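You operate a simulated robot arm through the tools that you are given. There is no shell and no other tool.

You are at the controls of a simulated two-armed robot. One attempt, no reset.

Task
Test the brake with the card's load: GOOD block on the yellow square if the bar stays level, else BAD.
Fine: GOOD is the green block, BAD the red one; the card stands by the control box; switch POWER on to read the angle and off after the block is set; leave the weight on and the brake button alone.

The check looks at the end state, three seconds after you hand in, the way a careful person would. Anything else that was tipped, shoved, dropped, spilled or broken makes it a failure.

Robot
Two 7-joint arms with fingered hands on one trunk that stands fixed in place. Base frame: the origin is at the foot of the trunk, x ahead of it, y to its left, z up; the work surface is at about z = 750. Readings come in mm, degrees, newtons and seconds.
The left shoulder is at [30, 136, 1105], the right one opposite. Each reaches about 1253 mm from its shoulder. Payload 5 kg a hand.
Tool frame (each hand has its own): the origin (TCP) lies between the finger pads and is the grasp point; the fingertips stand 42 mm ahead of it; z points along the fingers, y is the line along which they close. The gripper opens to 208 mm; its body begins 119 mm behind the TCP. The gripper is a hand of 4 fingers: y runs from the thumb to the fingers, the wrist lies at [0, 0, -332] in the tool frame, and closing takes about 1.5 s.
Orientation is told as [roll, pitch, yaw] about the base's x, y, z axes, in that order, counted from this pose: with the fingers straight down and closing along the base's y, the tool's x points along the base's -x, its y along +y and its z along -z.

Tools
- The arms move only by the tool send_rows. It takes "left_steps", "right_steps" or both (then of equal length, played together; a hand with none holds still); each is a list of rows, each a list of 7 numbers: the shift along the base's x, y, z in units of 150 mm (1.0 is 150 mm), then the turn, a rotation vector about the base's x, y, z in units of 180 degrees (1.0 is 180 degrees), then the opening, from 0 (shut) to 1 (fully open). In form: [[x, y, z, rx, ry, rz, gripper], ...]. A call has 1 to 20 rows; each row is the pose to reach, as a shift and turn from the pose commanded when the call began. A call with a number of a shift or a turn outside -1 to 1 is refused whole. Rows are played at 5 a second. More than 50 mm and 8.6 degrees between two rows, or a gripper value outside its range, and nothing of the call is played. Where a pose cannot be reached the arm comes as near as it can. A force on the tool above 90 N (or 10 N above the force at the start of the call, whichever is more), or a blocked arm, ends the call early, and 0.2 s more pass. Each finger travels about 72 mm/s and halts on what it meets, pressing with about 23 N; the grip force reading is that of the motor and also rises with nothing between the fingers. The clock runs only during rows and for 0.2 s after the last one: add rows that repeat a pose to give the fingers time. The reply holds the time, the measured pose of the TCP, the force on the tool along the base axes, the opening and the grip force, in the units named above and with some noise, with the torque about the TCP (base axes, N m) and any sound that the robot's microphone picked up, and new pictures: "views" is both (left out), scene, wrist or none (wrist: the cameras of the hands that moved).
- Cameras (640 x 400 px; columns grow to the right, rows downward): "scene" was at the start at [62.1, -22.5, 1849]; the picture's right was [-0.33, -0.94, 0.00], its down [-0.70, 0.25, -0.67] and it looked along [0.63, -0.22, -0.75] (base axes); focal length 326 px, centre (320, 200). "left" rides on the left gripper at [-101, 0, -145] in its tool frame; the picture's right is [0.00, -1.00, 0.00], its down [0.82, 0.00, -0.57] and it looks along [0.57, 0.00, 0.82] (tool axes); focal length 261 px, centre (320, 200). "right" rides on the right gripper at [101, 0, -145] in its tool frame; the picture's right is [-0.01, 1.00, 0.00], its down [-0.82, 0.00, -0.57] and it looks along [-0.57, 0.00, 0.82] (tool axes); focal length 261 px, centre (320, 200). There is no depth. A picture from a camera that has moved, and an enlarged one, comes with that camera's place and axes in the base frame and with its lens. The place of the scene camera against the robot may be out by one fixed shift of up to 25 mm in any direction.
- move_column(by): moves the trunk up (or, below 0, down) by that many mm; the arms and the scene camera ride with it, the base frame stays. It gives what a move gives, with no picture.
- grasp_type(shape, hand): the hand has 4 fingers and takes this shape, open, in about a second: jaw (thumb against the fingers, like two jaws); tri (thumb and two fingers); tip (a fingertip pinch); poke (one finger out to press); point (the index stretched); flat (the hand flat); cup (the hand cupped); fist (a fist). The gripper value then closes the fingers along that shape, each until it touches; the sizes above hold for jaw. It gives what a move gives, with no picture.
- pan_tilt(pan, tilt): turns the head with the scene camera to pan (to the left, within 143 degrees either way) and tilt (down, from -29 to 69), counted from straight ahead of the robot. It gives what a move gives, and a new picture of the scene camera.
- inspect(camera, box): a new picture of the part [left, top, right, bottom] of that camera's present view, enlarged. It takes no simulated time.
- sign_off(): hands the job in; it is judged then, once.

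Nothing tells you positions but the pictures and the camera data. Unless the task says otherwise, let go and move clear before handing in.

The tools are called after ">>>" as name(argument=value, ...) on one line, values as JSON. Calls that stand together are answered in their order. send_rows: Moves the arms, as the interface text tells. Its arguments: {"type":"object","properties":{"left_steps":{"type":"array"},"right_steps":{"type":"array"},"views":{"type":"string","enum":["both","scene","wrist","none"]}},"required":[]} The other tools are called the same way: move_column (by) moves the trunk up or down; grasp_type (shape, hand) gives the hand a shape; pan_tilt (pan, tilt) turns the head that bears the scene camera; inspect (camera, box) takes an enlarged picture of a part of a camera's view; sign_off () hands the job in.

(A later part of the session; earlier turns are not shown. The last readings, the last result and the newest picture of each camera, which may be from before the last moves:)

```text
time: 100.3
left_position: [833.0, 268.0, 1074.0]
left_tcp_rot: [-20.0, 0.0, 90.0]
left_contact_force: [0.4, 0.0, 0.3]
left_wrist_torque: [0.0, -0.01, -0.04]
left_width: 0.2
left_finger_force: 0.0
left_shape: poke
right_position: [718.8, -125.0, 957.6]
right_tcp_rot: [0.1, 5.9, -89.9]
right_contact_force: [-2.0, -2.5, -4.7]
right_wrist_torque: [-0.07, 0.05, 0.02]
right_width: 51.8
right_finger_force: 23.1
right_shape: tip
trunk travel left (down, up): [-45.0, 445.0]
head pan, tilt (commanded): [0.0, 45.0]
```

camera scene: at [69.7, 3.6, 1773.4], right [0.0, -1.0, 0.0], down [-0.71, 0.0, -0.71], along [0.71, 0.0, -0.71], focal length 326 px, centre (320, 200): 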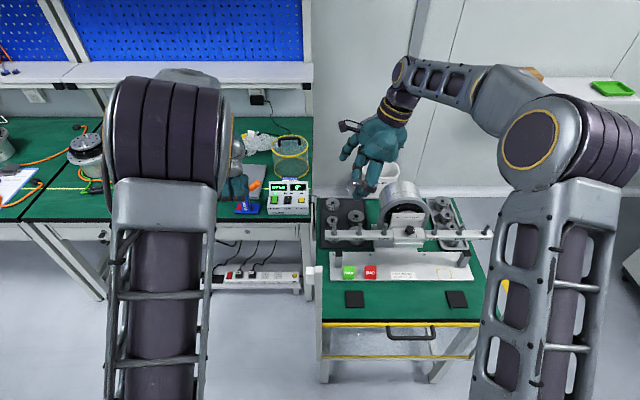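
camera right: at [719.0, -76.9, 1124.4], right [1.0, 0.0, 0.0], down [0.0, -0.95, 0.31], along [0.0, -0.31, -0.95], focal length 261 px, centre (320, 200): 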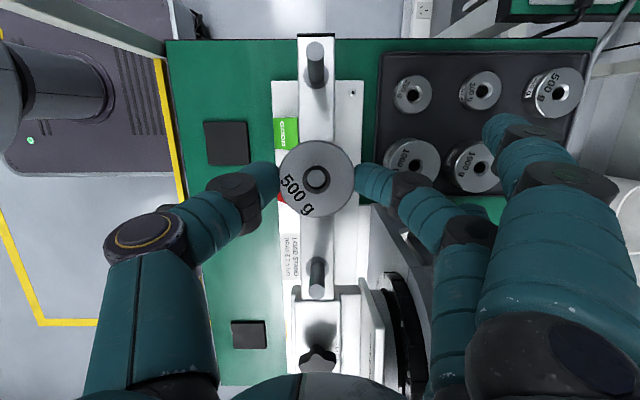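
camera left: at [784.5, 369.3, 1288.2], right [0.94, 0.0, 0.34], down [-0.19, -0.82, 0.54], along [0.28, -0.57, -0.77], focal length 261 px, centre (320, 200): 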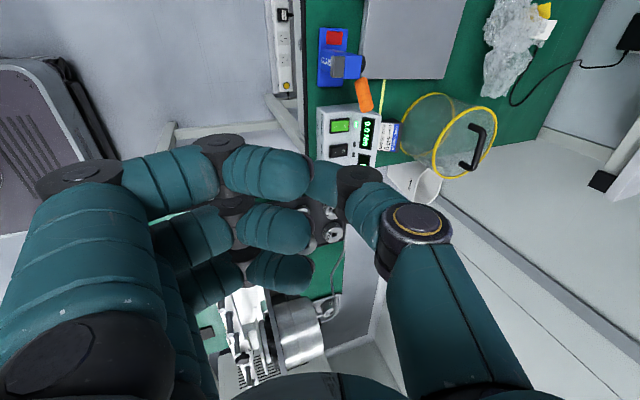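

Sideways force is relieved. I continue lowering along the arc, tilting with the bar, until it reaches its stop.

>>> send_rows(right_steps=[[0, 0.004, -0.035, -0.01, 0, 0, 0], [0, 0.008, -0.07, -0.02, 0, 0, 0], [0, 0.011, -0.1, -0.03, 0, 0, 0], [0, 0.014, -0.135, -0.04, 0, 0, 0], [0, 0.017, -0.165, -0.05, 0, 0, 0], [0, 0.017, -0.165, -0.05, 0, 0, 0]], views="wrist")

>>> inspect(camera="scene", box=[260, 180, 400, 260])

```text
time: 101.7
left_position: [833.2, 267.6, 1072.2]
left_tcp_rot: [-20.0, 0.0, 90.0]
left_contact_force: [0.1, 0.7, 0.8]
left_wrist_torque: [0.03, -0.01, -0.02]
left_width: 0.0
left_finger_force: 0.1
left_shape: poke
right_position: [718.2, -122.0, 932.2]
right_tcp_rot: [0.1, -3.1, -90.0]
right_contact_force: [-0.6, -0.2, -3.2]
right_wrist_torque: [0.1, 0.03, 0.03]
right_width: 52.4
right_finger_force: 23.5
right_shape: tip
trunk travel left (down, up): [-45.0, 445.0]
head pan, tilt (commanded): [0.0, 45.0]
camera right: at [719.6, -13.3, 1071.1], right [1.0, -0.01, 0.0], down [-0.01, -0.79, 0.62], along [0.0, -0.62, -0.79], focal length 261 px, centre (320, 200)
```

right: 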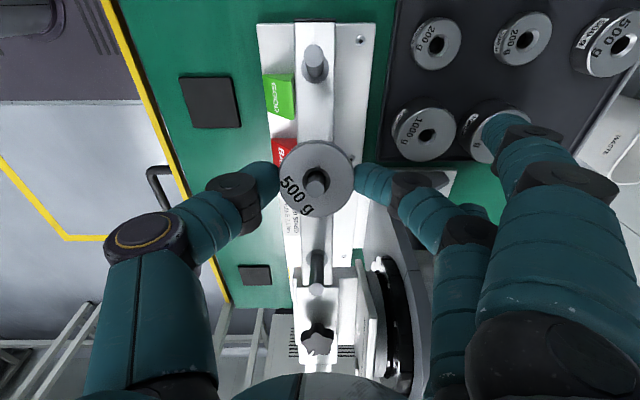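

```text
4.57 times, centred on (330, 220) of scene
camera zoom: at [69.4, 3.3, 1773.4], right [0.0, -1.0, 0.0], down [-0.71, 0.0, -0.71], along [0.71, 0.0, -0.71], focal length 1493 px, centre (274, 109)
```

zoom: 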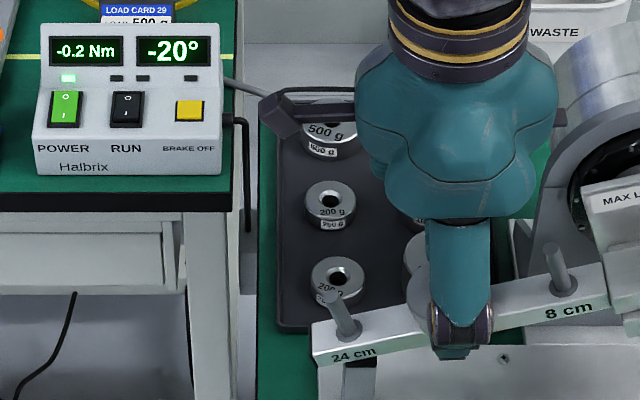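

−20° and still sliding under light load. I continue down along the arc toward the stop.

>>> send_rows(right_steps=[[0, 0.0, -0.03, -0.0095, 0, 0, 0], [0, 0.0, -0.06, -0.019, 0, 0, 0], [0, -0.002, -0.09, -0.0285, 0, 0, 0], [0, -0.004, -0.12, -0.038, 0, 0, 0], [0, -0.004, -0.12, -0.038, 0, 0, 0]], views="wrist")

>>> inspect(camera="scene", box=[260, 180, 400, 280])

```text
time: 102.9
left_position: [831.2, 268.5, 1073.2]
left_tcp_rot: [-20.1, 0.0, 89.9]
left_contact_force: [0.0, 0.6, -0.8]
left_wrist_torque: [0.03, 0.03, -0.03]
left_width: 0.0
left_finger_force: 0.1
left_shape: poke
right_position: [718.0, -121.6, 916.6]
right_tcp_rot: [0.3, -9.9, -90.0]
right_contact_force: [1.4, 8.4, 46.1]
right_wrist_torque: [0.03, 0.07, 0.14]
right_width: 58.5
right_finger_force: 23.2
right_shape: tip
trunk travel left (down, up): [-45.0, 445.0]
head pan, tilt (commanded): [0.0, 45.0]
camera right: at [718.5, 3.9, 1042.5], right [1.0, 0.0, 0.01], down [-0.01, -0.71, 0.7], along [0.0, -0.7, -0.71], focal length 261 px, centre (320, 200)
```

right: 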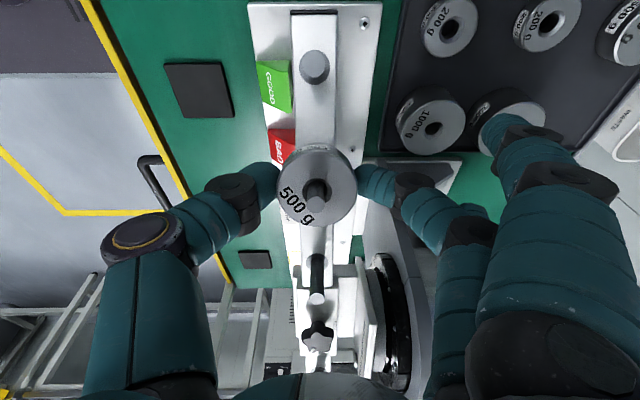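

```text
4.00 times, centred on (330, 230) of scene
camera zoom: at [66.0, 5.1, 1773.8], right [0.0, -1.0, 0.0], down [-0.71, 0.0, -0.71], along [0.71, 0.0, -0.71], focal length 1306 px, centre (280, 80)
```

zoom: 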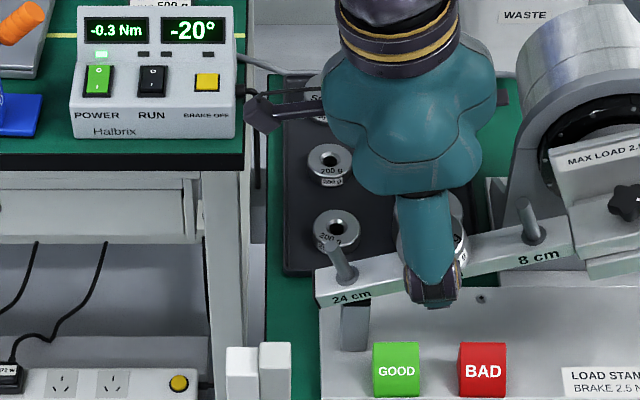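

The bar has reached its stop at −20° (46 N push). I back off the excess push and tilt before letting go.

>>> send_rows(right_steps=[[0, 0.0, 0.03, 0.012, 0, 0, 0], [0, 0.002, 0.06, 0.024, 0, 0, 0], [0, 0.003, 0.075, 0.036, 0, 0, 0], [0, 0.003, 0.075, 0.036, 0, 0, 0]], views="wrist")

>>> inspect(camera="scene", box=[260, 180, 400, 280])

```text
time: 103.9
left_position: [832.0, 268.1, 1071.9]
left_tcp_rot: [-20.0, 0.0, 90.0]
left_contact_force: [-0.3, 0.8, -0.4]
left_wrist_torque: [-0.05, -0.02, 0.0]
left_width: 0.1
left_finger_force: 0.1
left_shape: poke
right_position: [718.1, -124.1, 924.4]
right_tcp_rot: [-0.1, -3.6, -90.1]
right_contact_force: [0.8, 0.2, -4.0]
right_wrist_torque: [-0.08, 0.02, -0.03]
right_width: 53.2
right_finger_force: 23.2
right_shape: tip
trunk travel left (down, up): [-45.0, 445.0]
head pan, tilt (commanded): [0.0, 45.0]
camera right: at [718.8, -13.5, 1062.1], right [1.0, -0.01, 0.0], down [0.0, -0.78, 0.62], along [0.0, -0.62, -0.78], focal length 261 px, centre (320, 200)
```

right: 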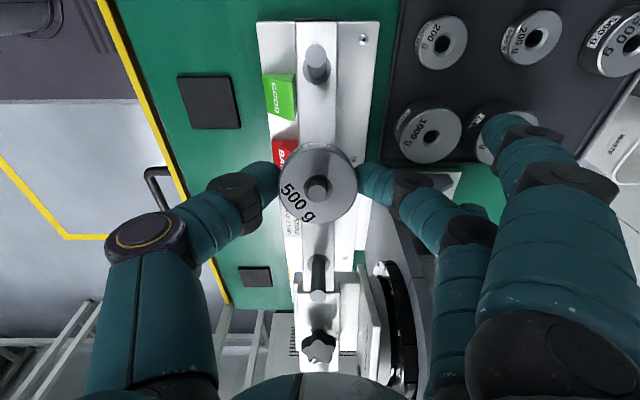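

```text
4.00 times, centred on (330, 230) of scene
camera zoom: at [69.5, 3.6, 1773.3], right [0.0, -1.0, 0.0], down [-0.71, 0.0, -0.71], along [0.71, 0.0, -0.71], focal length 1306 px, centre (280, 80)
```

zoom: 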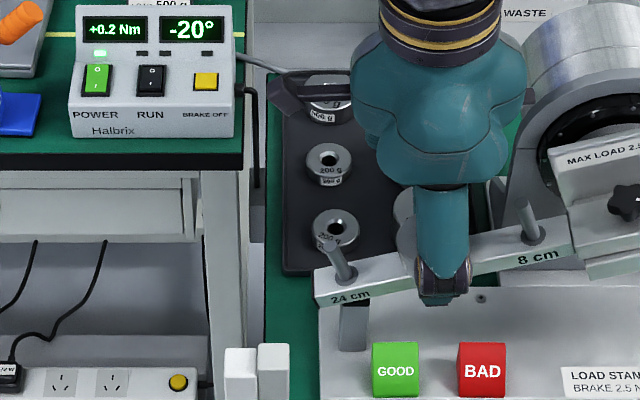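

The bar rests on the post at −20°. I ease down 1 mm and open the fingers to leave the weight on the peg.

>>> send_rows(right_steps=[[0, 0, -0.008, 0, 0, 0, 0.0], [0, 0, -0.008, 0, 0, 0, 0.15], [0, 0, -0.008, 0, 0, 0, 0.28], [0, 0, -0.008, 0, 0, 0, 0.36], [0, 0, -0.008, 0, 0, 0, 0.4], [0, 0, -0.008, 0, 0, 0, 0.4], [0, 0, -0.008, 0, 0, 0, 0.4]], views="wrist")

>>> inspect(camera="right", box=[220, 80, 420, 260])

>>> inspect(camera="scene", box=[260, 180, 400, 280])

```text
time: 105.5
left_position: [832.4, 268.5, 1072.4]
left_tcp_rot: [-20.0, 0.0, 90.0]
left_contact_force: [-0.1, 0.4, 0.0]
left_wrist_torque: [0.05, 0.0, 0.01]
left_width: 0.0
left_finger_force: 0.1
left_shape: poke
right_position: [717.9, -124.7, 925.1]
right_tcp_rot: [0.1, -3.5, -90.1]
right_contact_force: [-0.1, 0.1, 0.0]
right_wrist_torque: [-0.03, 0.0, 0.04]
right_width: 82.7
right_finger_force: 0.1
right_shape: tip
trunk travel left (down, up): [-45.0, 445.0]
head pan, tilt (commanded): [0.0, 45.0]
camera right: at [719.1, -12.5, 1062.7], right [1.0, -0.01, 0.0], down [-0.01, -0.78, 0.62], along [0.0, -0.62, -0.78], focal length 261 px, centre (320, 200)
```

right: 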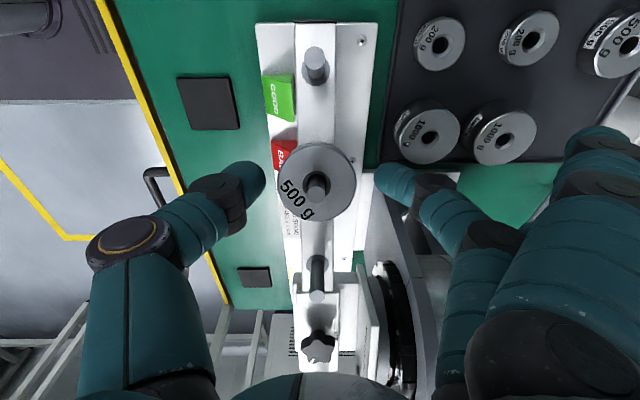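

```text
2.22 times, centred on (320, 170) of right
camera zoom: at [719.1, -12.5, 1062.7], right [1.0, -0.01, 0.0], down [-0.01, -0.78, 0.62], along [0.0, -0.62, -0.78], focal length 579 px, centre (320, 267)
```

zoom: 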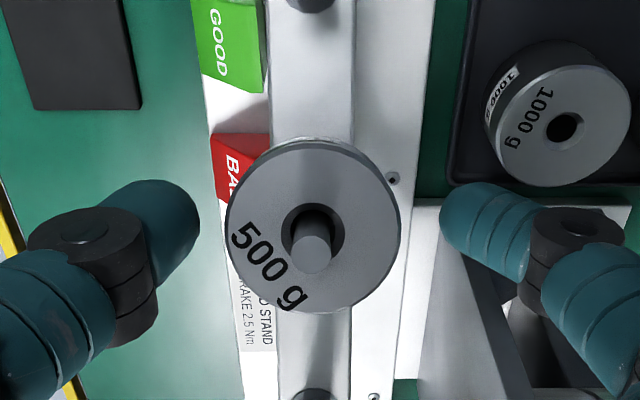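

```text
4.00 times, centred on (330, 230) of scene
camera zoom: at [69.2, 3.6, 1773.4], right [0.0, -1.0, 0.0], down [-0.71, 0.0, -0.71], along [0.71, 0.0, -0.71], focal length 1306 px, centre (280, 80)
```

zoom: 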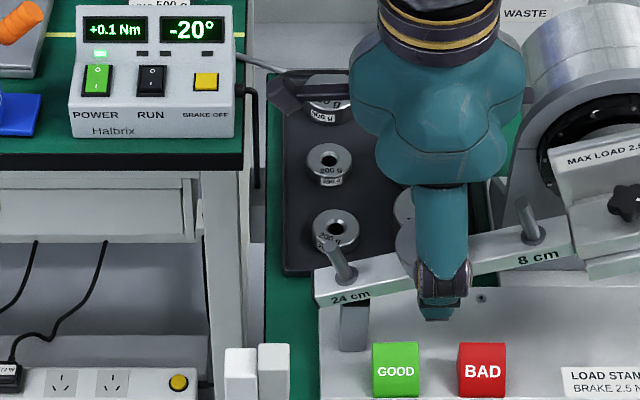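

The weight sits on the peg with the bar resting at −20°: the brake failed, so BAD goes on the yellow square. I lift the right hand straight up and clear.

>>> send_rows(right_steps=[[0, 0, 0.1, 0, 0, 0, 0.4], [0, 0, 0.25, 0, 0, 0, 0.4], [0, 0, 0.5, 0, 0, 0, 0.4], [0, 0, 0.75, 0, 0, 0, 0.4], [-0.1, 0, 1.0, 0, 0, 0, 0.4], [-0.1, 0, 1.0, 0, 0, 0, 0.4]], views="both")

>>> inspect(camera="scene", box=[310, 180, 490, 300])

>>> inspect(camera="scene", box=[260, 175, 330, 225])

>>> inspect(camera="right", box=[200, 40, 440, 240])

```text
time: 106.9
left_position: [834.3, 267.7, 1071.4]
left_tcp_rot: [-19.9, -0.1, 89.9]
left_contact_force: [0.3, 0.5, -0.4]
left_wrist_torque: [0.02, 0.05, 0.0]
left_width: 0.2
left_finger_force: 0.0
left_shape: poke
right_position: [704.0, -121.5, 1073.1]
right_tcp_rot: [-0.1, -3.5, -90.0]
right_contact_force: [0.2, -0.2, -0.3]
right_wrist_torque: [-0.02, 0.1, -0.01]
right_width: 82.6
right_finger_force: 0.1
right_shape: tip
trunk travel left (down, up): [-45.0, 445.0]
head pan, tilt (commanded): [0.0, 45.0]
camera scene: at [70.9, 3.8, 1773.3], right [0.0, -1.0, 0.0], down [-0.71, 0.0, -0.71], along [0.71, 0.0, -0.71], focal length 326 px, centre (320, 200)
camera right: at [705.4, -10.7, 1211.2], right [1.0, -0.01, 0.0], down [0.0, -0.78, 0.62], along [0.0, -0.62, -0.78], focal length 261 px, centre (320, 200)
```

scene: 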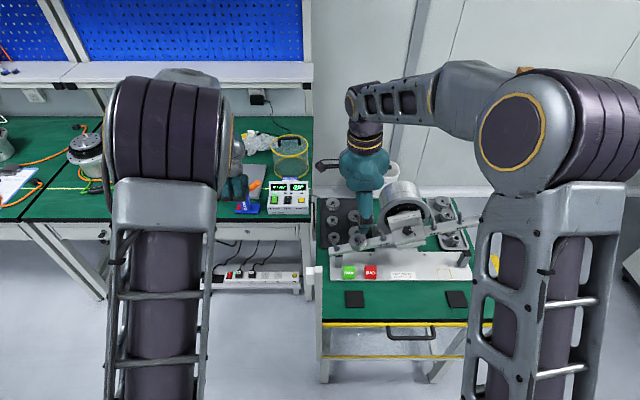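
right: 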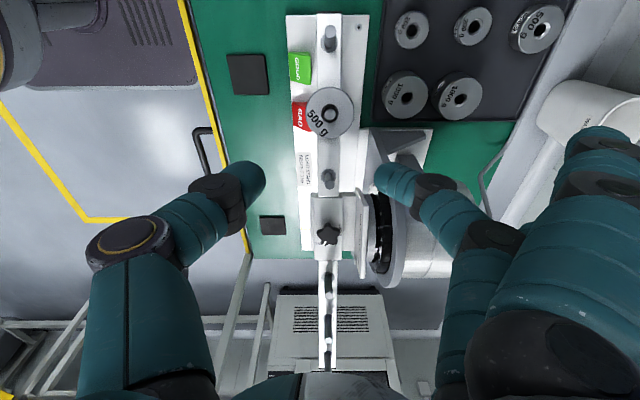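

```text
3.33 times, centred on (400, 240) of scene
camera zoom: at [70.9, 3.8, 1773.3], right [0.0, -1.0, 0.0], down [-0.71, 0.0, -0.71], along [0.71, 0.0, -0.71], focal length 1088 px, centre (53, 67)
```

zoom: 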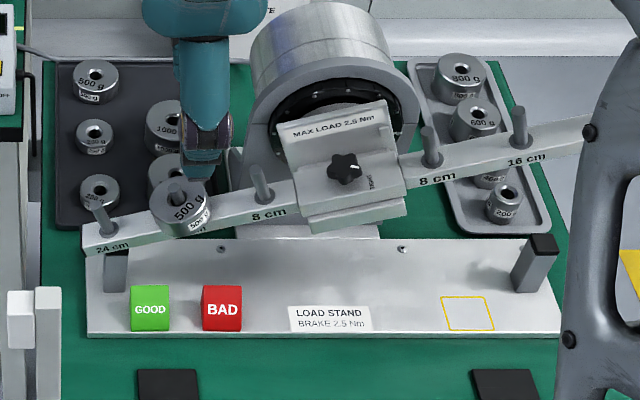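

```text
8.00 times, centred on (295, 200) of scene
camera zoom: at [70.9, 3.8, 1773.3], right [0.0, -1.0, 0.0], down [-0.71, 0.0, -0.71], along [0.71, 0.0, -0.71], focal length 2612 px, centre (520, 200)
```

zoom: 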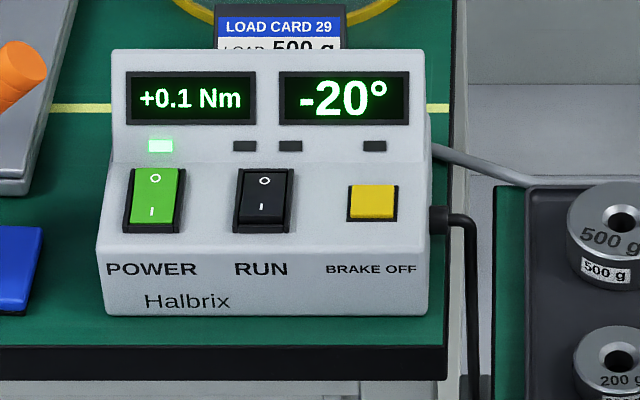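

```text
2.00 times, centred on (320, 140) of right
camera zoom: at [705.4, -10.7, 1211.2], right [1.0, -0.01, 0.0], down [0.0, -0.78, 0.62], along [0.0, -0.62, -0.78], focal length 521 px, centre (320, 320)
```

zoom: 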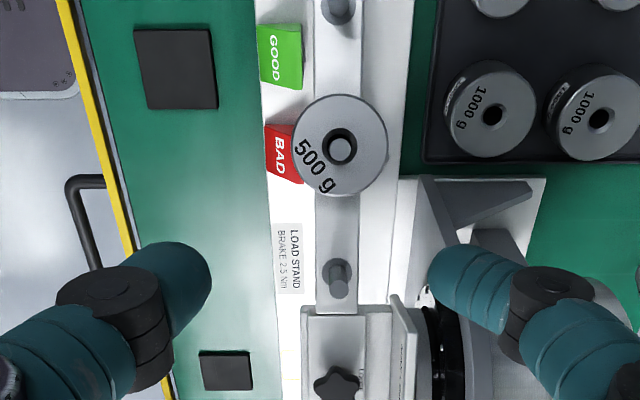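

Final reading −20°, bar on its stop. Now I examine the BAD block and the yellow square closely to plan the pick.

>>> inspect(camera="right", box=[280, 45, 345, 110])

>>> inspect(camera="scene", box=[335, 255, 395, 295])

>>> inspect(camera="scene", box=[420, 245, 500, 300])

```text
6.15 times, centred on (312, 78) of right
camera zoom: at [705.4, -10.7, 1211.2], right [1.0, -0.01, 0.0], down [0.0, -0.78, 0.62], along [0.0, -0.62, -0.78], focal length 1604 px, centre (366, 954)
```

zoom: 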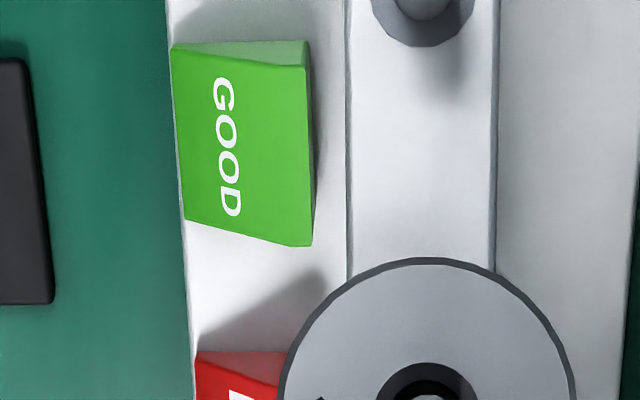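

```text
10.00 times, centred on (365, 275) of scene
camera zoom: at [70.9, 3.8, 1773.3], right [0.0, -1.0, 0.0], down [-0.71, 0.0, -0.71], along [0.71, 0.0, -0.71], focal length 3266 px, centre (-130, -550)
```

zoom: 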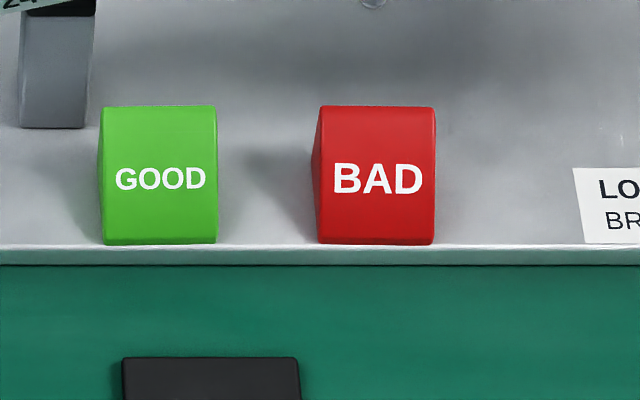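

```text
7.27 times, centred on (460, 272) of scene
camera zoom: at [70.9, 3.8, 1773.3], right [0.0, -1.0, 0.0], down [-0.71, 0.0, -0.71], along [0.71, 0.0, -0.71], focal length 2375 px, centre (-698, -327)
```

zoom: 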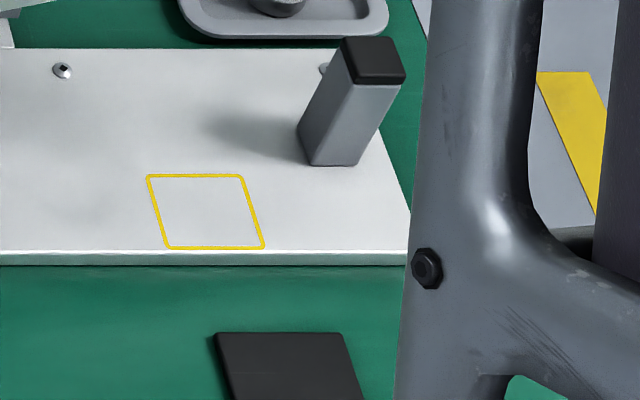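

The blocks are wedges (label on the slanted front), ends facing ±y: BAD spans y ≈ −159…−201, x ≈ 657…691, top z ≈ 790. I'll pinch it across its ends with the hand pitched forward from the robot side. First back off and yaw to 0.

>>> send_rows(right_steps=[[-0.1, 0, 0.0, 0, 0, 0.045, 0.4], [-0.2, 0, 0.0, 0, 0, 0.09, 0.4], [-0.3, 0, 0.0, 0, 0, 0.135, 0.4], [-0.4, 0, 0.0, 0, 0, 0.18, 0.4], [-0.5, 0, 0.0, 0, 0, 0.225, 0.4], [-0.6, -0.05, 0.0, 0, 0, 0.27, 0.35], [-0.7, -0.1, 0.0, 0, 0, 0.315, 0.3], [-0.8, -0.15, 0.0, 0, 0, 0.36, 0.27], [-0.9, -0.2, 0.0, 0, 0, 0.405, 0.25], [-1.0, -0.25, 0.0, 0, 0, 0.45, 0.24], [-1.0, -0.3, 0.0, 0, 0, 0.495, 0.24], [-1.0, -0.35, 0.0, 0, 0, 0.5, 0.24], [-1.0, -0.35, 0.0, 0, 0, 0.5, 0.24]], views="none")

>>> send_rows(right_steps=[[0, 0, -0.1, 0, -0.038, 0, 0.24], [0, 0, -0.25, 0, -0.077, 0, 0.24], [0, 0, -0.4, 0, -0.115, 0, 0.24], [0, 0, -0.6, 0, -0.153, 0, 0.24], [0, 0, -0.8, 0, -0.1917, 0, 0.24], [0, 0, -0.8, 0, -0.1917, 0, 0.24]], views="both")

```text
time: 109.7
left_position: [832.9, 266.0, 1071.3]
left_tcp_rot: [-20.0, -0.1, 90.0]
left_contact_force: [0.5, -0.5, 0.4]
left_wrist_torque: [-0.04, 0.0, -0.03]
left_width: 0.2
left_finger_force: 0.1
left_shape: poke
right_position: [553.5, -174.3, 1075.1]
right_tcp_rot: [0.1, -3.5, 0.0]
right_contact_force: [0.3, 0.6, 0.5]
right_wrist_torque: [0.0, 0.02, -0.04]
right_width: 50.7
right_finger_force: 0.1
right_shape: tip
trunk travel left (down, up): [-45.0, 445.0]
head pan, tilt (commanded): [0.0, 45.0]
```

```text
time: 110.2
left_position: [834.5, 272.7, 1070.9]
left_tcp_rot: [-19.8, 0.1, 90.1]
left_contact_force: [1.2, 1.4, -0.3]
left_wrist_torque: [-0.21, 0.12, -0.08]
left_width: 0.0
left_finger_force: 0.1
left_shape: poke
right_position: [560.2, -178.4, 1056.8]
right_tcp_rot: [-0.1, -13.0, -0.5]
right_contact_force: [-1.0, 2.1, -4.1]
right_wrist_torque: [-0.38, -0.29, -0.04]
right_width: 50.2
right_finger_force: 0.1
right_shape: tip
trunk travel left (down, up): [-45.0, 445.0]
head pan, tilt (commanded): [0.0, 45.0]
stopped in row 2 (right hand): the force on the tool passed its limit at 110 N (the readings are from after the stop); the commanded pose is now the measured one
camera scene: at [70.7, 5.1, 1773.0], right [0.0, -1.0, 0.0], down [-0.71, 0.0, -0.71], along [0.71, 0.0, -0.71], focal length 326 px, centre (320, 200)
camera right: at [430.6, -176.6, 1174.3], right [0.01, 1.0, 0.0], down [0.67, -0.01, 0.74], along [0.74, -0.01, -0.67], focal length 261 px, centre (320, 200)
```

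scene: 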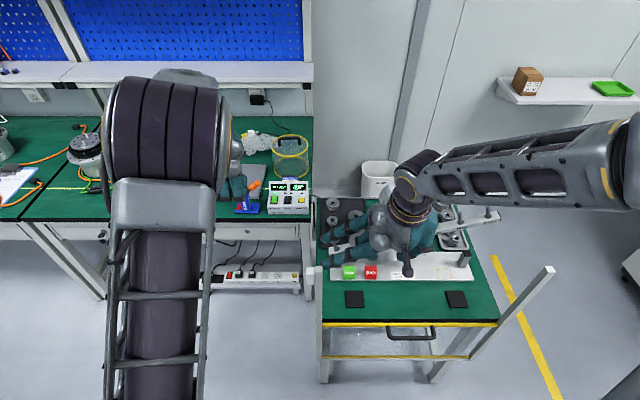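
right: 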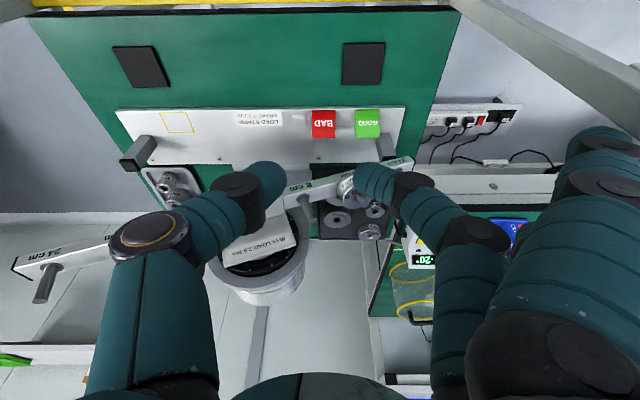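

The call stopped on a force spike (110 N), though the hand is in open space now with small readings. I look closely at what it may have touched.

>>> inspect(camera="scene", box=[300, 130, 480, 300])

>>> inspect(camera="left", box=[0, 0, 640, 400])

```text
2.35 times, centred on (390, 215) of scene
camera zoom: at [70.7, 5.1, 1773.0], right [0.0, -1.0, 0.0], down [-0.71, 0.0, -0.71], along [0.71, 0.0, -0.71], focal length 768 px, centre (155, 165)
```

zoom: 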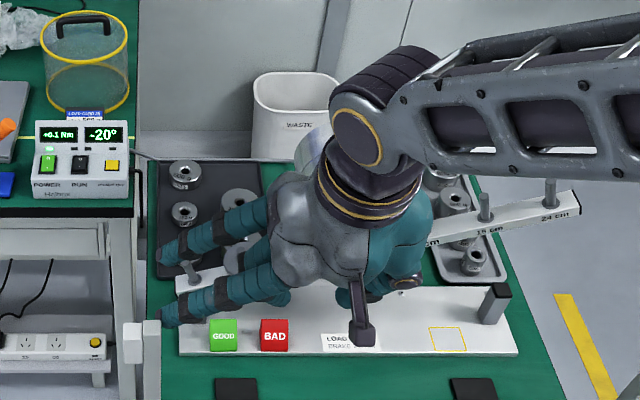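

```text
1.00 times, centred on (320, 200) of left (not enlarged: the box is as wide or as high as the picture)
camera zoom: at [783.7, 373.7, 1207.3], right [0.94, 0.01, 0.34], down [-0.19, -0.82, 0.54], along [0.28, -0.57, -0.77], focal length 261 px, centre (320, 200)
```

zoom: 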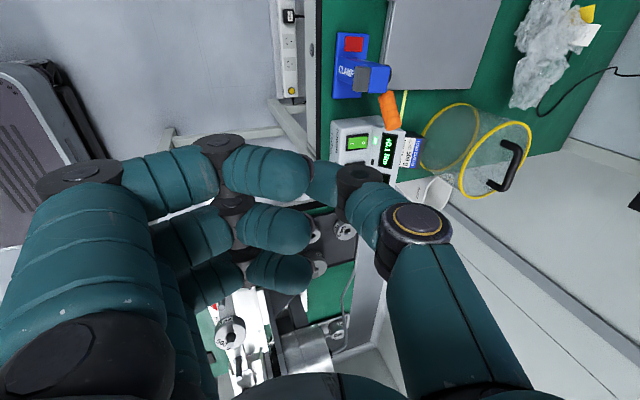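

Nothing is near the hand; the spike looks like a jerk from the arm being folded up very tightly. I'll raise the trunk so the arm works less folded, then move more slowly.

>>> move_column(by=250)

>>> send_rows(right_steps=[[0.05, 0, -0.1, 0, 0, 0, 0.24], [0.1, 0, -0.2, 0, -0.015, 0, 0.24], [0.15, 0, -0.3, 0, -0.03, 0, 0.24], [0.2, 0, -0.45, 0, -0.05, 0, 0.24], [0.2, 0, -0.6, 0, -0.07, 0, 0.24], [0.2, 0, -0.75, 0, -0.09, 0, 0.24], [0.2, 0, -0.9, 0, -0.11, 0, 0.24], [0.2, 0, -1.0, 0, -0.125, 0, 0.24], [0.2, 0, -1.0, 0, -0.139, 0, 0.24], [0.2, 0, -1.0, 0, -0.139, 0, 0.24]], views="both")

```text
time: 112.8
left_position: [832.2, 268.1, 1321.6]
left_tcp_rot: [-20.0, -0.1, 90.0]
left_contact_force: [0.2, -0.4, -0.5]
left_wrist_torque: [-0.02, 0.0, 0.0]
left_width: 0.0
left_finger_force: 0.1
left_shape: poke
right_position: [559.5, -183.5, 1307.3]
right_tcp_rot: [0.0, -13.2, -0.7]
right_contact_force: [-0.4, 0.1, 0.1]
right_wrist_torque: [0.01, -0.01, 0.0]
right_width: 50.1
right_finger_force: 0.1
right_shape: tip
trunk travel left (down, up): [-295.0, 195.0]
head pan, tilt (commanded): [0.0, 45.0]
```

```text
time: 115.0
left_position: [832.9, 268.9, 1322.4]
left_tcp_rot: [-20.0, 0.1, 90.0]
left_contact_force: [0.6, -0.2, -0.1]
left_wrist_torque: [-0.03, 0.0, -0.04]
left_width: 0.1
left_finger_force: 0.0
left_shape: poke
right_position: [588.3, -181.4, 1158.6]
right_tcp_rot: [0.3, -38.2, -1.0]
right_contact_force: [0.6, 0.4, 0.4]
right_wrist_torque: [0.03, 0.02, 0.01]
right_width: 50.1
right_finger_force: 0.0
right_shape: tip
trunk travel left (down, up): [-295.0, 195.0]
head pan, tilt (commanded): [0.0, 45.0]
camera scene: at [69.3, 4.1, 2023.5], right [0.0, -1.0, 0.0], down [-0.71, 0.0, -0.71], along [0.71, 0.0, -0.71], focal length 326 px, centre (320, 200)
camera right: at [421.2, -178.0, 1209.0], right [0.02, 1.0, 0.01], down [0.29, -0.01, 0.96], along [0.96, -0.01, -0.29], focal length 261 px, centre (320, 200)
```

scene: 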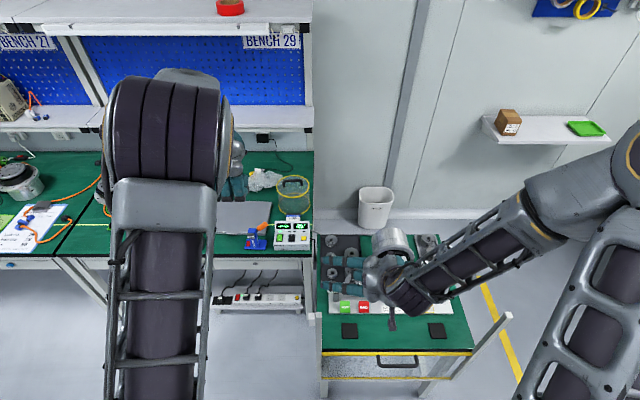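
right: 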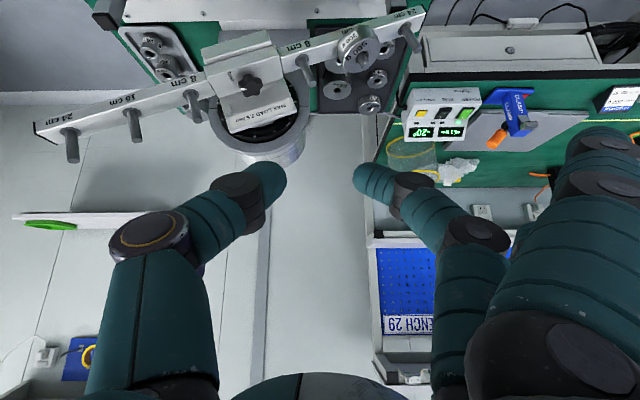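

The hand is pitched −38° as wanted and the motion was smooth. I descend in front of the blocks in stages.

>>> send_rows(right_steps=[[0.02, 0, -0.2, 0, 0, 0.001, 0.24], [0.04, 0.0, -0.4, 0, 0, 0.003, 0.24], [0.06, 0.0, -0.6, 0, 0, 0.005, 0.24], [0.08, 0.01, -0.8, 0, 0, 0.0055, 0.24], [0.08, 0.01, -1.0, 0, 0, 0.0055, 0.24], [0.08, 0.01, -1.0, 0, 0, 0.0055, 0.24]], views="none")

>>> send_rows(right_steps=[[0, 0, -0.2, 0, 0, 0, 0.24], [0.0, 0, -0.4, 0, 0, 0, 0.24], [0.0, 0, -0.6, 0, 0, 0, 0.24], [0.03, 0, -0.75, 0, 0, 0, 0.24], [0.03, 0, -0.8, 0, 0, 0, 0.24], [0.03, 0, -0.8, 0, 0, 0, 0.24]], views="both")

>>> inspect(camera="scene", box=[310, 220, 470, 340])

```text
time: 116.4
left_position: [832.9, 268.4, 1324.2]
left_tcp_rot: [-20.0, -0.1, 90.0]
left_contact_force: [-0.2, -0.2, 0.1]
left_wrist_torque: [-0.07, -0.03, -0.04]
left_width: 0.0
left_finger_force: 0.0
left_shape: poke
right_position: [601.5, -182.1, 1008.1]
right_tcp_rot: [0.3, -38.3, 0.1]
right_contact_force: [0.3, -0.1, -0.4]
right_wrist_torque: [0.01, -0.02, -0.02]
right_width: 50.2
right_finger_force: 0.2
right_shape: tip
trunk travel left (down, up): [-295.0, 195.0]
head pan, tilt (commanded): [0.0, 45.0]
```

```text
time: 117.8
left_position: [834.6, 269.6, 1321.6]
left_tcp_rot: [-20.0, 0.0, 90.0]
left_contact_force: [0.2, -0.1, -0.6]
left_wrist_torque: [-0.06, -0.01, 0.03]
left_width: 0.0
left_finger_force: 0.0
left_shape: poke
right_position: [605.3, -180.0, 906.5]
right_tcp_rot: [0.3, -38.2, 0.0]
right_contact_force: [0.0, 0.4, 0.0]
right_wrist_torque: [0.02, 0.0, -0.04]
right_width: 49.9
right_finger_force: 0.1
right_shape: tip
right hand out of reach, approached as far as the arm can: row 4, 5, 6
trunk travel left (down, up): [-295.0, 195.0]
head pan, tilt (commanded): [0.0, 45.0]
camera scene: at [70.0, 4.5, 2023.4], right [0.0, -1.0, 0.0], down [-0.71, 0.0, -0.71], along [0.71, 0.0, -0.71], focal length 326 px, centre (320, 200)
camera right: at [437.0, -180.6, 957.5], right [0.0, 1.0, 0.01], down [0.29, -0.01, 0.96], along [0.96, 0.0, -0.29], focal length 261 px, centre (320, 200)
```

scene: 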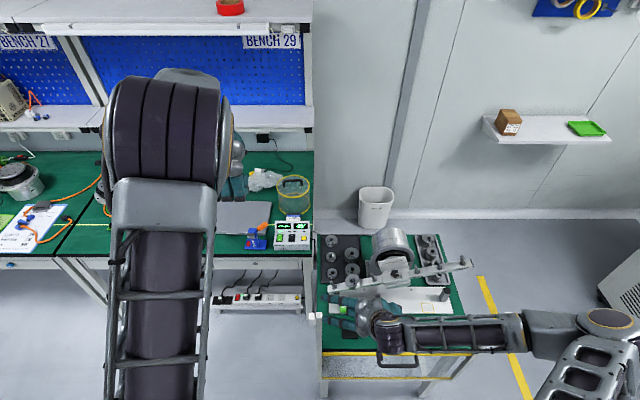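
right: 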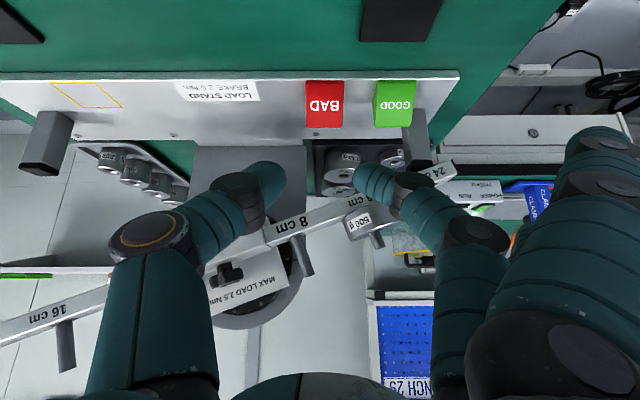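

```text
3.33 times, centred on (390, 280) of scene
camera zoom: at [70.0, 4.5, 2023.4], right [0.0, -1.0, 0.0], down [-0.71, 0.0, -0.71], along [0.71, 0.0, -0.71], focal length 1088 px, centre (87, -67)
```

zoom: 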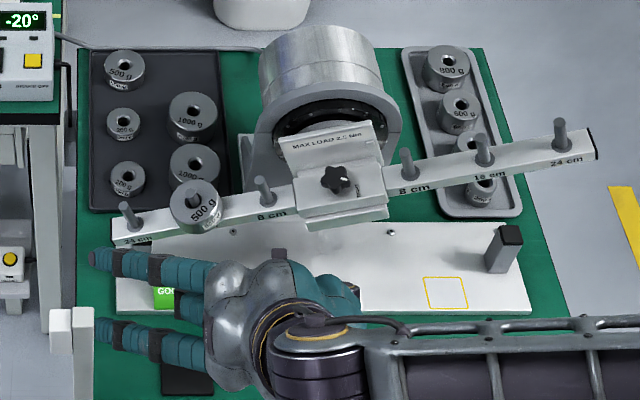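

The wrist is at a limit in this elbow-out posture. With yaw near −180° the elbow stays up, so I'll come at the block with the hand turned around (thumb on the GOOD side). First lift straight up again and forward a little.

>>> send_rows(right_steps=[[0, 0, 0.2, 0, 0, 0, 0.24], [0.0, 0, 0.4, 0, 0.02, 0, 0.24], [0.0, 0, 0.6, 0, 0.04, 0, 0.24], [0.0, 0, 0.8, 0, 0.06, 0, 0.24], [0.0, 0, 1.0, 0, 0.08, 0, 0.24], [0.0, 0, 1.0, 0, 0.08, 0, 0.24]], views="none")

>>> send_rows(right_steps=[[0.05, 0, 0.2, 0, 0.02, 0, 0.24], [0.1, 0, 0.4, 0, 0.04, 0, 0.24], [0.2, 0, 0.6, 0, 0.06, 0, 0.24], [0.3, 0, 0.8, 0, 0.08, 0, 0.24], [0.4, 0, 1.0, 0, 0.1, 0, 0.24], [0.5, 0, 1.0, 0, 0.12, 0, 0.24], [0.6, 0, 1.0, 0, 0.132, 0, 0.24], [0.6, 0, 1.0, 0, 0.132, 0, 0.24]], views="scene")

```text
time: 119.2
left_position: [832.9, 266.2, 1321.5]
left_tcp_rot: [-20.0, 0.0, 90.0]
left_contact_force: [0.3, -0.1, 0.6]
left_wrist_torque: [0.05, 0.04, 0.0]
left_width: 0.0
left_finger_force: 0.1
left_shape: poke
right_position: [604.6, -181.4, 1058.6]
right_tcp_rot: [0.5, -23.8, 0.0]
right_contact_force: [0.3, -0.7, -0.6]
right_wrist_torque: [0.07, 0.02, 0.02]
right_width: 50.1
right_finger_force: 0.1
right_shape: tip
trunk travel left (down, up): [-295.0, 195.0]
head pan, tilt (commanded): [0.0, 45.0]
```

```text
time: 121.0
left_position: [831.8, 268.1, 1323.5]
left_tcp_rot: [-20.0, 0.0, 90.0]
left_contact_force: [-0.4, -0.6, 1.0]
left_wrist_torque: [0.01, 0.0, 0.01]
left_width: 0.2
left_finger_force: 0.0
left_shape: poke
right_position: [694.4, -180.8, 1206.2]
right_tcp_rot: [0.4, 0.0, 0.1]
right_contact_force: [-0.3, -1.0, 0.0]
right_wrist_torque: [0.02, -0.04, -0.02]
right_width: 49.9
right_finger_force: 0.1
right_shape: tip
trunk travel left (down, up): [-295.0, 195.0]
head pan, tilt (commanded): [0.0, 45.0]
camera scene: at [68.1, 3.3, 2023.5], right [0.0, -1.0, 0.0], down [-0.71, 0.0, -0.71], along [0.71, 0.0, -0.71], focal length 326 px, centre (320, 200)
```

scene: 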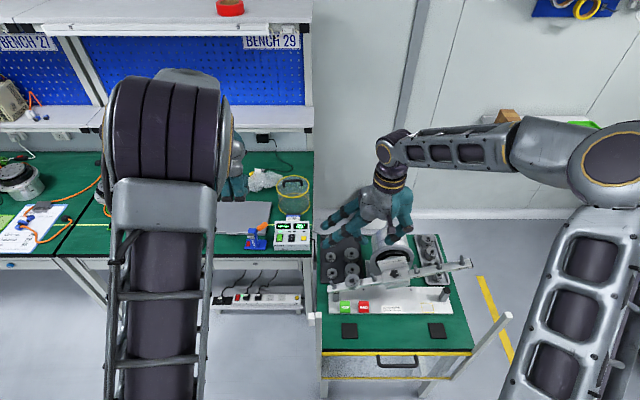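

Upright at (694, −181, 1206). Now yaw through −90° to −180° in two smooth turns.

>>> send_rows(right_steps=[[0, 0, 0, 0, 0, -0.036, 0.24], [0, 0, 0, 0, 0, -0.072, 0.24], [0, 0, 0, 0, 0, -0.108, 0.24], [0, 0, 0, 0, 0, -0.144, 0.24], [0, 0, 0, 0, 0, -0.18, 0.24], [0, 0, 0, 0, 0, -0.216, 0.24], [0, 0, 0, 0, 0, -0.252, 0.24], [0, 0, 0, 0, 0, -0.288, 0.24], [0, 0, 0, 0, 0, -0.324, 0.24], [0, 0, 0, 0, 0, -0.36, 0.24], [0, 0, 0, 0, 0, -0.396, 0.24], [0, 0, 0, 0, 0, -0.432, 0.24], [0, 0, 0, 0, 0, -0.468, 0.24], [0, 0, 0, 0, 0, -0.5, 0.24], [0, 0, 0, 0, 0, -0.5, 0.24]], views="none")

>>> send_rows(right_steps=[[0, 0, 0, 0, 0, -0.036, 0.24], [0, 0, 0, 0, 0, -0.072, 0.24], [0, 0, 0, 0, 0, -0.108, 0.24], [0, 0, 0, 0, 0, -0.144, 0.24], [0, 0, 0, 0, 0, -0.18, 0.24], [0, 0, 0, 0, 0, -0.216, 0.24], [0, 0, 0, 0, 0, -0.252, 0.24], [0, 0, 0, 0, 0, -0.288, 0.24], [0, 0, 0, 0, 0, -0.324, 0.24], [0, 0, 0, 0, 0, -0.36, 0.24], [0, 0, 0, 0, 0, -0.396, 0.24], [0, 0, 0, 0, 0, -0.432, 0.24], [0, 0, 0, 0, 0, -0.468, 0.24], [0, 0, 0, 0, 0, -0.5, 0.24], [0, 0, 0, 0, 0, -0.5, 0.24]], views="both")

```text
time: 124.2
left_position: [832.2, 268.6, 1322.4]
left_tcp_rot: [-20.0, 0.0, 90.0]
left_contact_force: [0.4, 0.1, 0.1]
left_wrist_torque: [0.0, 0.01, 0.0]
left_width: 0.0
left_finger_force: 0.1
left_shape: poke
right_position: [694.0, -180.9, 1207.6]
right_tcp_rot: [0.4, -0.1, -90.1]
right_contact_force: [0.2, 0.4, 0.1]
right_wrist_torque: [-0.03, 0.03, 0.02]
right_width: 50.0
right_finger_force: 0.1
right_shape: tip
trunk travel left (down, up): [-295.0, 195.0]
head pan, tilt (commanded): [0.0, 45.0]
```

```text
time: 127.4
left_position: [832.8, 268.1, 1322.4]
left_tcp_rot: [-20.1, 0.0, 90.0]
left_contact_force: [0.2, 0.1, -0.5]
left_wrist_torque: [0.0, -0.03, 0.04]
left_width: 0.0
left_finger_force: 0.1
left_shape: poke
right_position: [693.7, -181.9, 1207.0]
right_tcp_rot: [0.4, -0.2, 180.0]
right_contact_force: [0.2, 0.2, -0.1]
right_wrist_torque: [0.03, -0.01, -0.02]
right_width: 49.7
right_finger_force: 0.1
right_shape: tip
trunk travel left (down, up): [-295.0, 195.0]
head pan, tilt (commanded): [0.0, 45.0]
camera scene: at [69.1, 3.4, 2023.4], right [0.0, -1.0, 0.0], down [-0.71, 0.0, -0.71], along [0.71, 0.0, -0.71], focal length 326 px, centre (320, 200)
camera right: at [795.9, -180.2, 1350.8], right [-0.01, -1.0, 0.01], down [-0.82, 0.01, 0.57], along [-0.57, 0.0, -0.82], focal length 261 px, centre (320, 200)
```

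scene: 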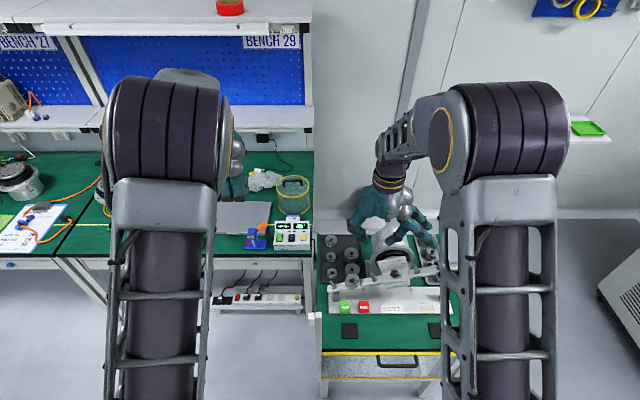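
right: 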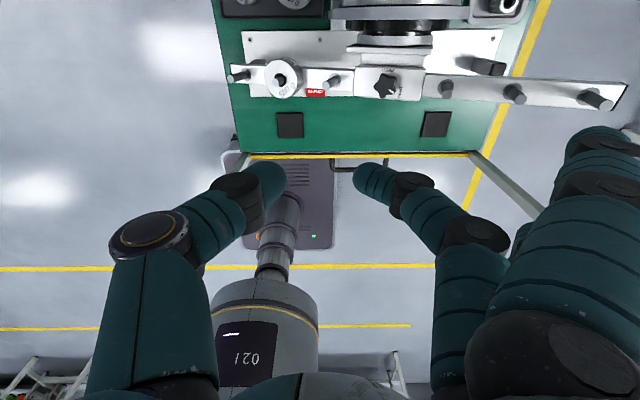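

Yaw 180° with the elbow high, as hoped. I move back to x ≈ 600 and descend in front of the stand.

>>> send_rows(right_steps=[[-0.15, 0, -0.1, 0, 0, 0, 0.24], [-0.3, 0, -0.25, 0, 0, 0, 0.24], [-0.45, 0.005, -0.45, 0, 0, 0, 0.24], [-0.6, 0.01, -0.65, 0, 0, 0, 0.24], [-0.63, 0.01, -0.85, 0, 0, 0, 0.24], [-0.63, 0.01, -1.0, 0, 0, 0, 0.24], [-0.63, 0.01, -1.0, 0, 0, 0, 0.24]], views="none")

>>> send_rows(right_steps=[[0, 0, -0.15, 0, -0.015, 0, 0.24], [0, 0, -0.3, 0, -0.035, 0, 0.24], [0, 0, -0.45, 0, -0.055, 0, 0.24], [0, 0, -0.6, 0, -0.075, 0, 0.24], [0, 0, -0.75, 0, -0.1, 0, 0.24], [0, 0, -0.9, 0, -0.125, 0, 0.24], [0, 0, -1.0, 0, -0.15, 0, 0.24], [0, 0, -1.0, 0, -0.175, 0, 0.24], [0, 0, -1.0, 0, -0.2, 0, 0.24], [0, 0, -1.0, 0, -0.211, 0, 0.24], [0, 0, -1.0, 0, -0.211, 0, 0.24]], views="both")

>>> inspect(camera="scene", box=[310, 220, 470, 340])

```text
time: 129.0
left_position: [832.8, 268.2, 1322.0]
left_tcp_rot: [-20.0, 0.0, 89.9]
left_contact_force: [0.0, -0.1, -0.8]
left_wrist_torque: [0.01, -0.02, 0.02]
left_width: 0.0
left_finger_force: 0.0
left_shape: poke
right_position: [598.2, -180.4, 1057.4]
right_tcp_rot: [0.3, -0.1, -180.0]
right_contact_force: [0.2, 0.3, 0.2]
right_wrist_torque: [0.03, -0.03, 0.02]
right_width: 50.1
right_finger_force: 0.0
right_shape: tip
trunk travel left (down, up): [-295.0, 195.0]
head pan, tilt (commanded): [0.0, 45.0]
```

```text
time: 131.4
left_position: [833.2, 268.7, 1322.1]
left_tcp_rot: [-20.0, 0.1, 90.1]
left_contact_force: [0.1, 0.2, 0.1]
left_wrist_torque: [0.0, 0.0, -0.01]
left_width: 0.0
left_finger_force: 0.1
left_shape: poke
right_position: [598.7, -178.8, 907.6]
right_tcp_rot: [0.4, 37.9, -180.0]
right_contact_force: [-0.1, 0.3, -0.9]
right_wrist_torque: [-0.01, -0.05, -0.03]
right_width: 49.8
right_finger_force: 0.1
right_shape: tip
trunk travel left (down, up): [-295.0, 195.0]
head pan, tilt (commanded): [0.0, 45.0]
camera scene: at [69.2, 3.6, 2023.5], right [0.0, -1.0, 0.0], down [-0.71, 0.0, -0.71], along [0.71, 0.0, -0.71], focal length 326 px, centre (320, 200)
camera right: at [590.4, -177.8, 1083.3], right [-0.01, -1.0, 0.0], down [-1.0, 0.01, -0.05], along [0.05, 0.0, -1.0], focal length 261 px, centre (320, 200)
```

scene: 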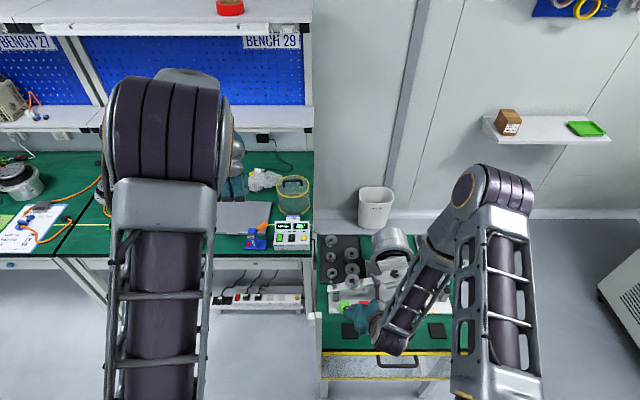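
right: 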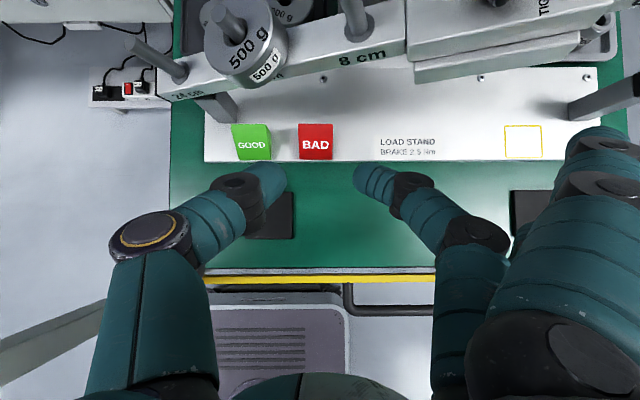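

```text
3.33 times, centred on (390, 280) of scene
camera zoom: at [69.2, 3.6, 2023.5], right [0.0, -1.0, 0.0], down [-0.71, 0.0, -0.71], along [0.71, 0.0, -0.71], focal length 1088 px, centre (87, -67)
```

zoom: 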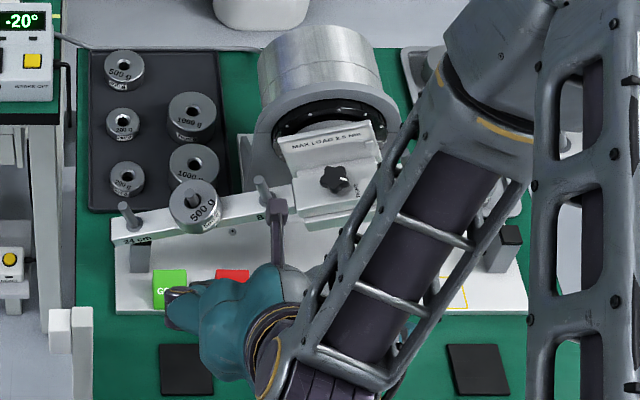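

Now it is within reach with a perfect top view of both blocks and the yellow square. I zoom in for exact positions.

>>> inspect(camera="right", box=[220, 110, 360, 200])

>>> inspect(camera="right", box=[480, 110, 560, 170])

```text
4.44 times, centred on (290, 155) of right
camera zoom: at [590.4, -177.8, 1083.3], right [-0.01, -1.0, 0.0], down [-1.0, 0.01, -0.05], along [0.05, 0.0, -1.0], focal length 1158 px, centre (453, 400)
```

zoom: 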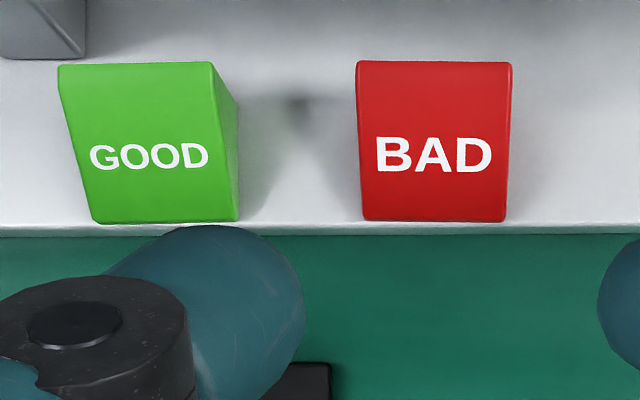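

```text
6.67 times, centred on (520, 140) of right
camera zoom: at [590.4, -177.8, 1083.3], right [-0.01, -1.0, 0.0], down [-1.0, 0.01, -0.05], along [0.05, 0.0, -1.0], focal length 1738 px, centre (-1013, 600)
```

zoom: 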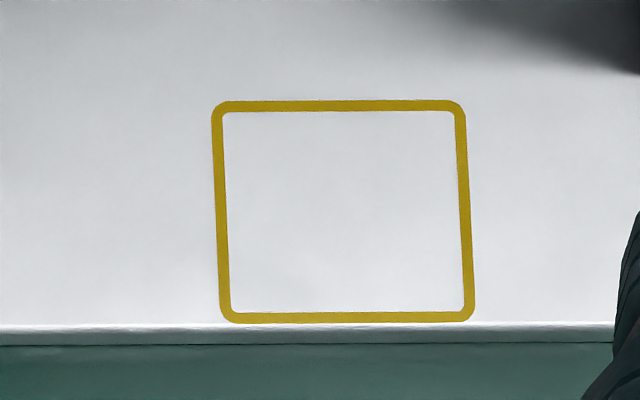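

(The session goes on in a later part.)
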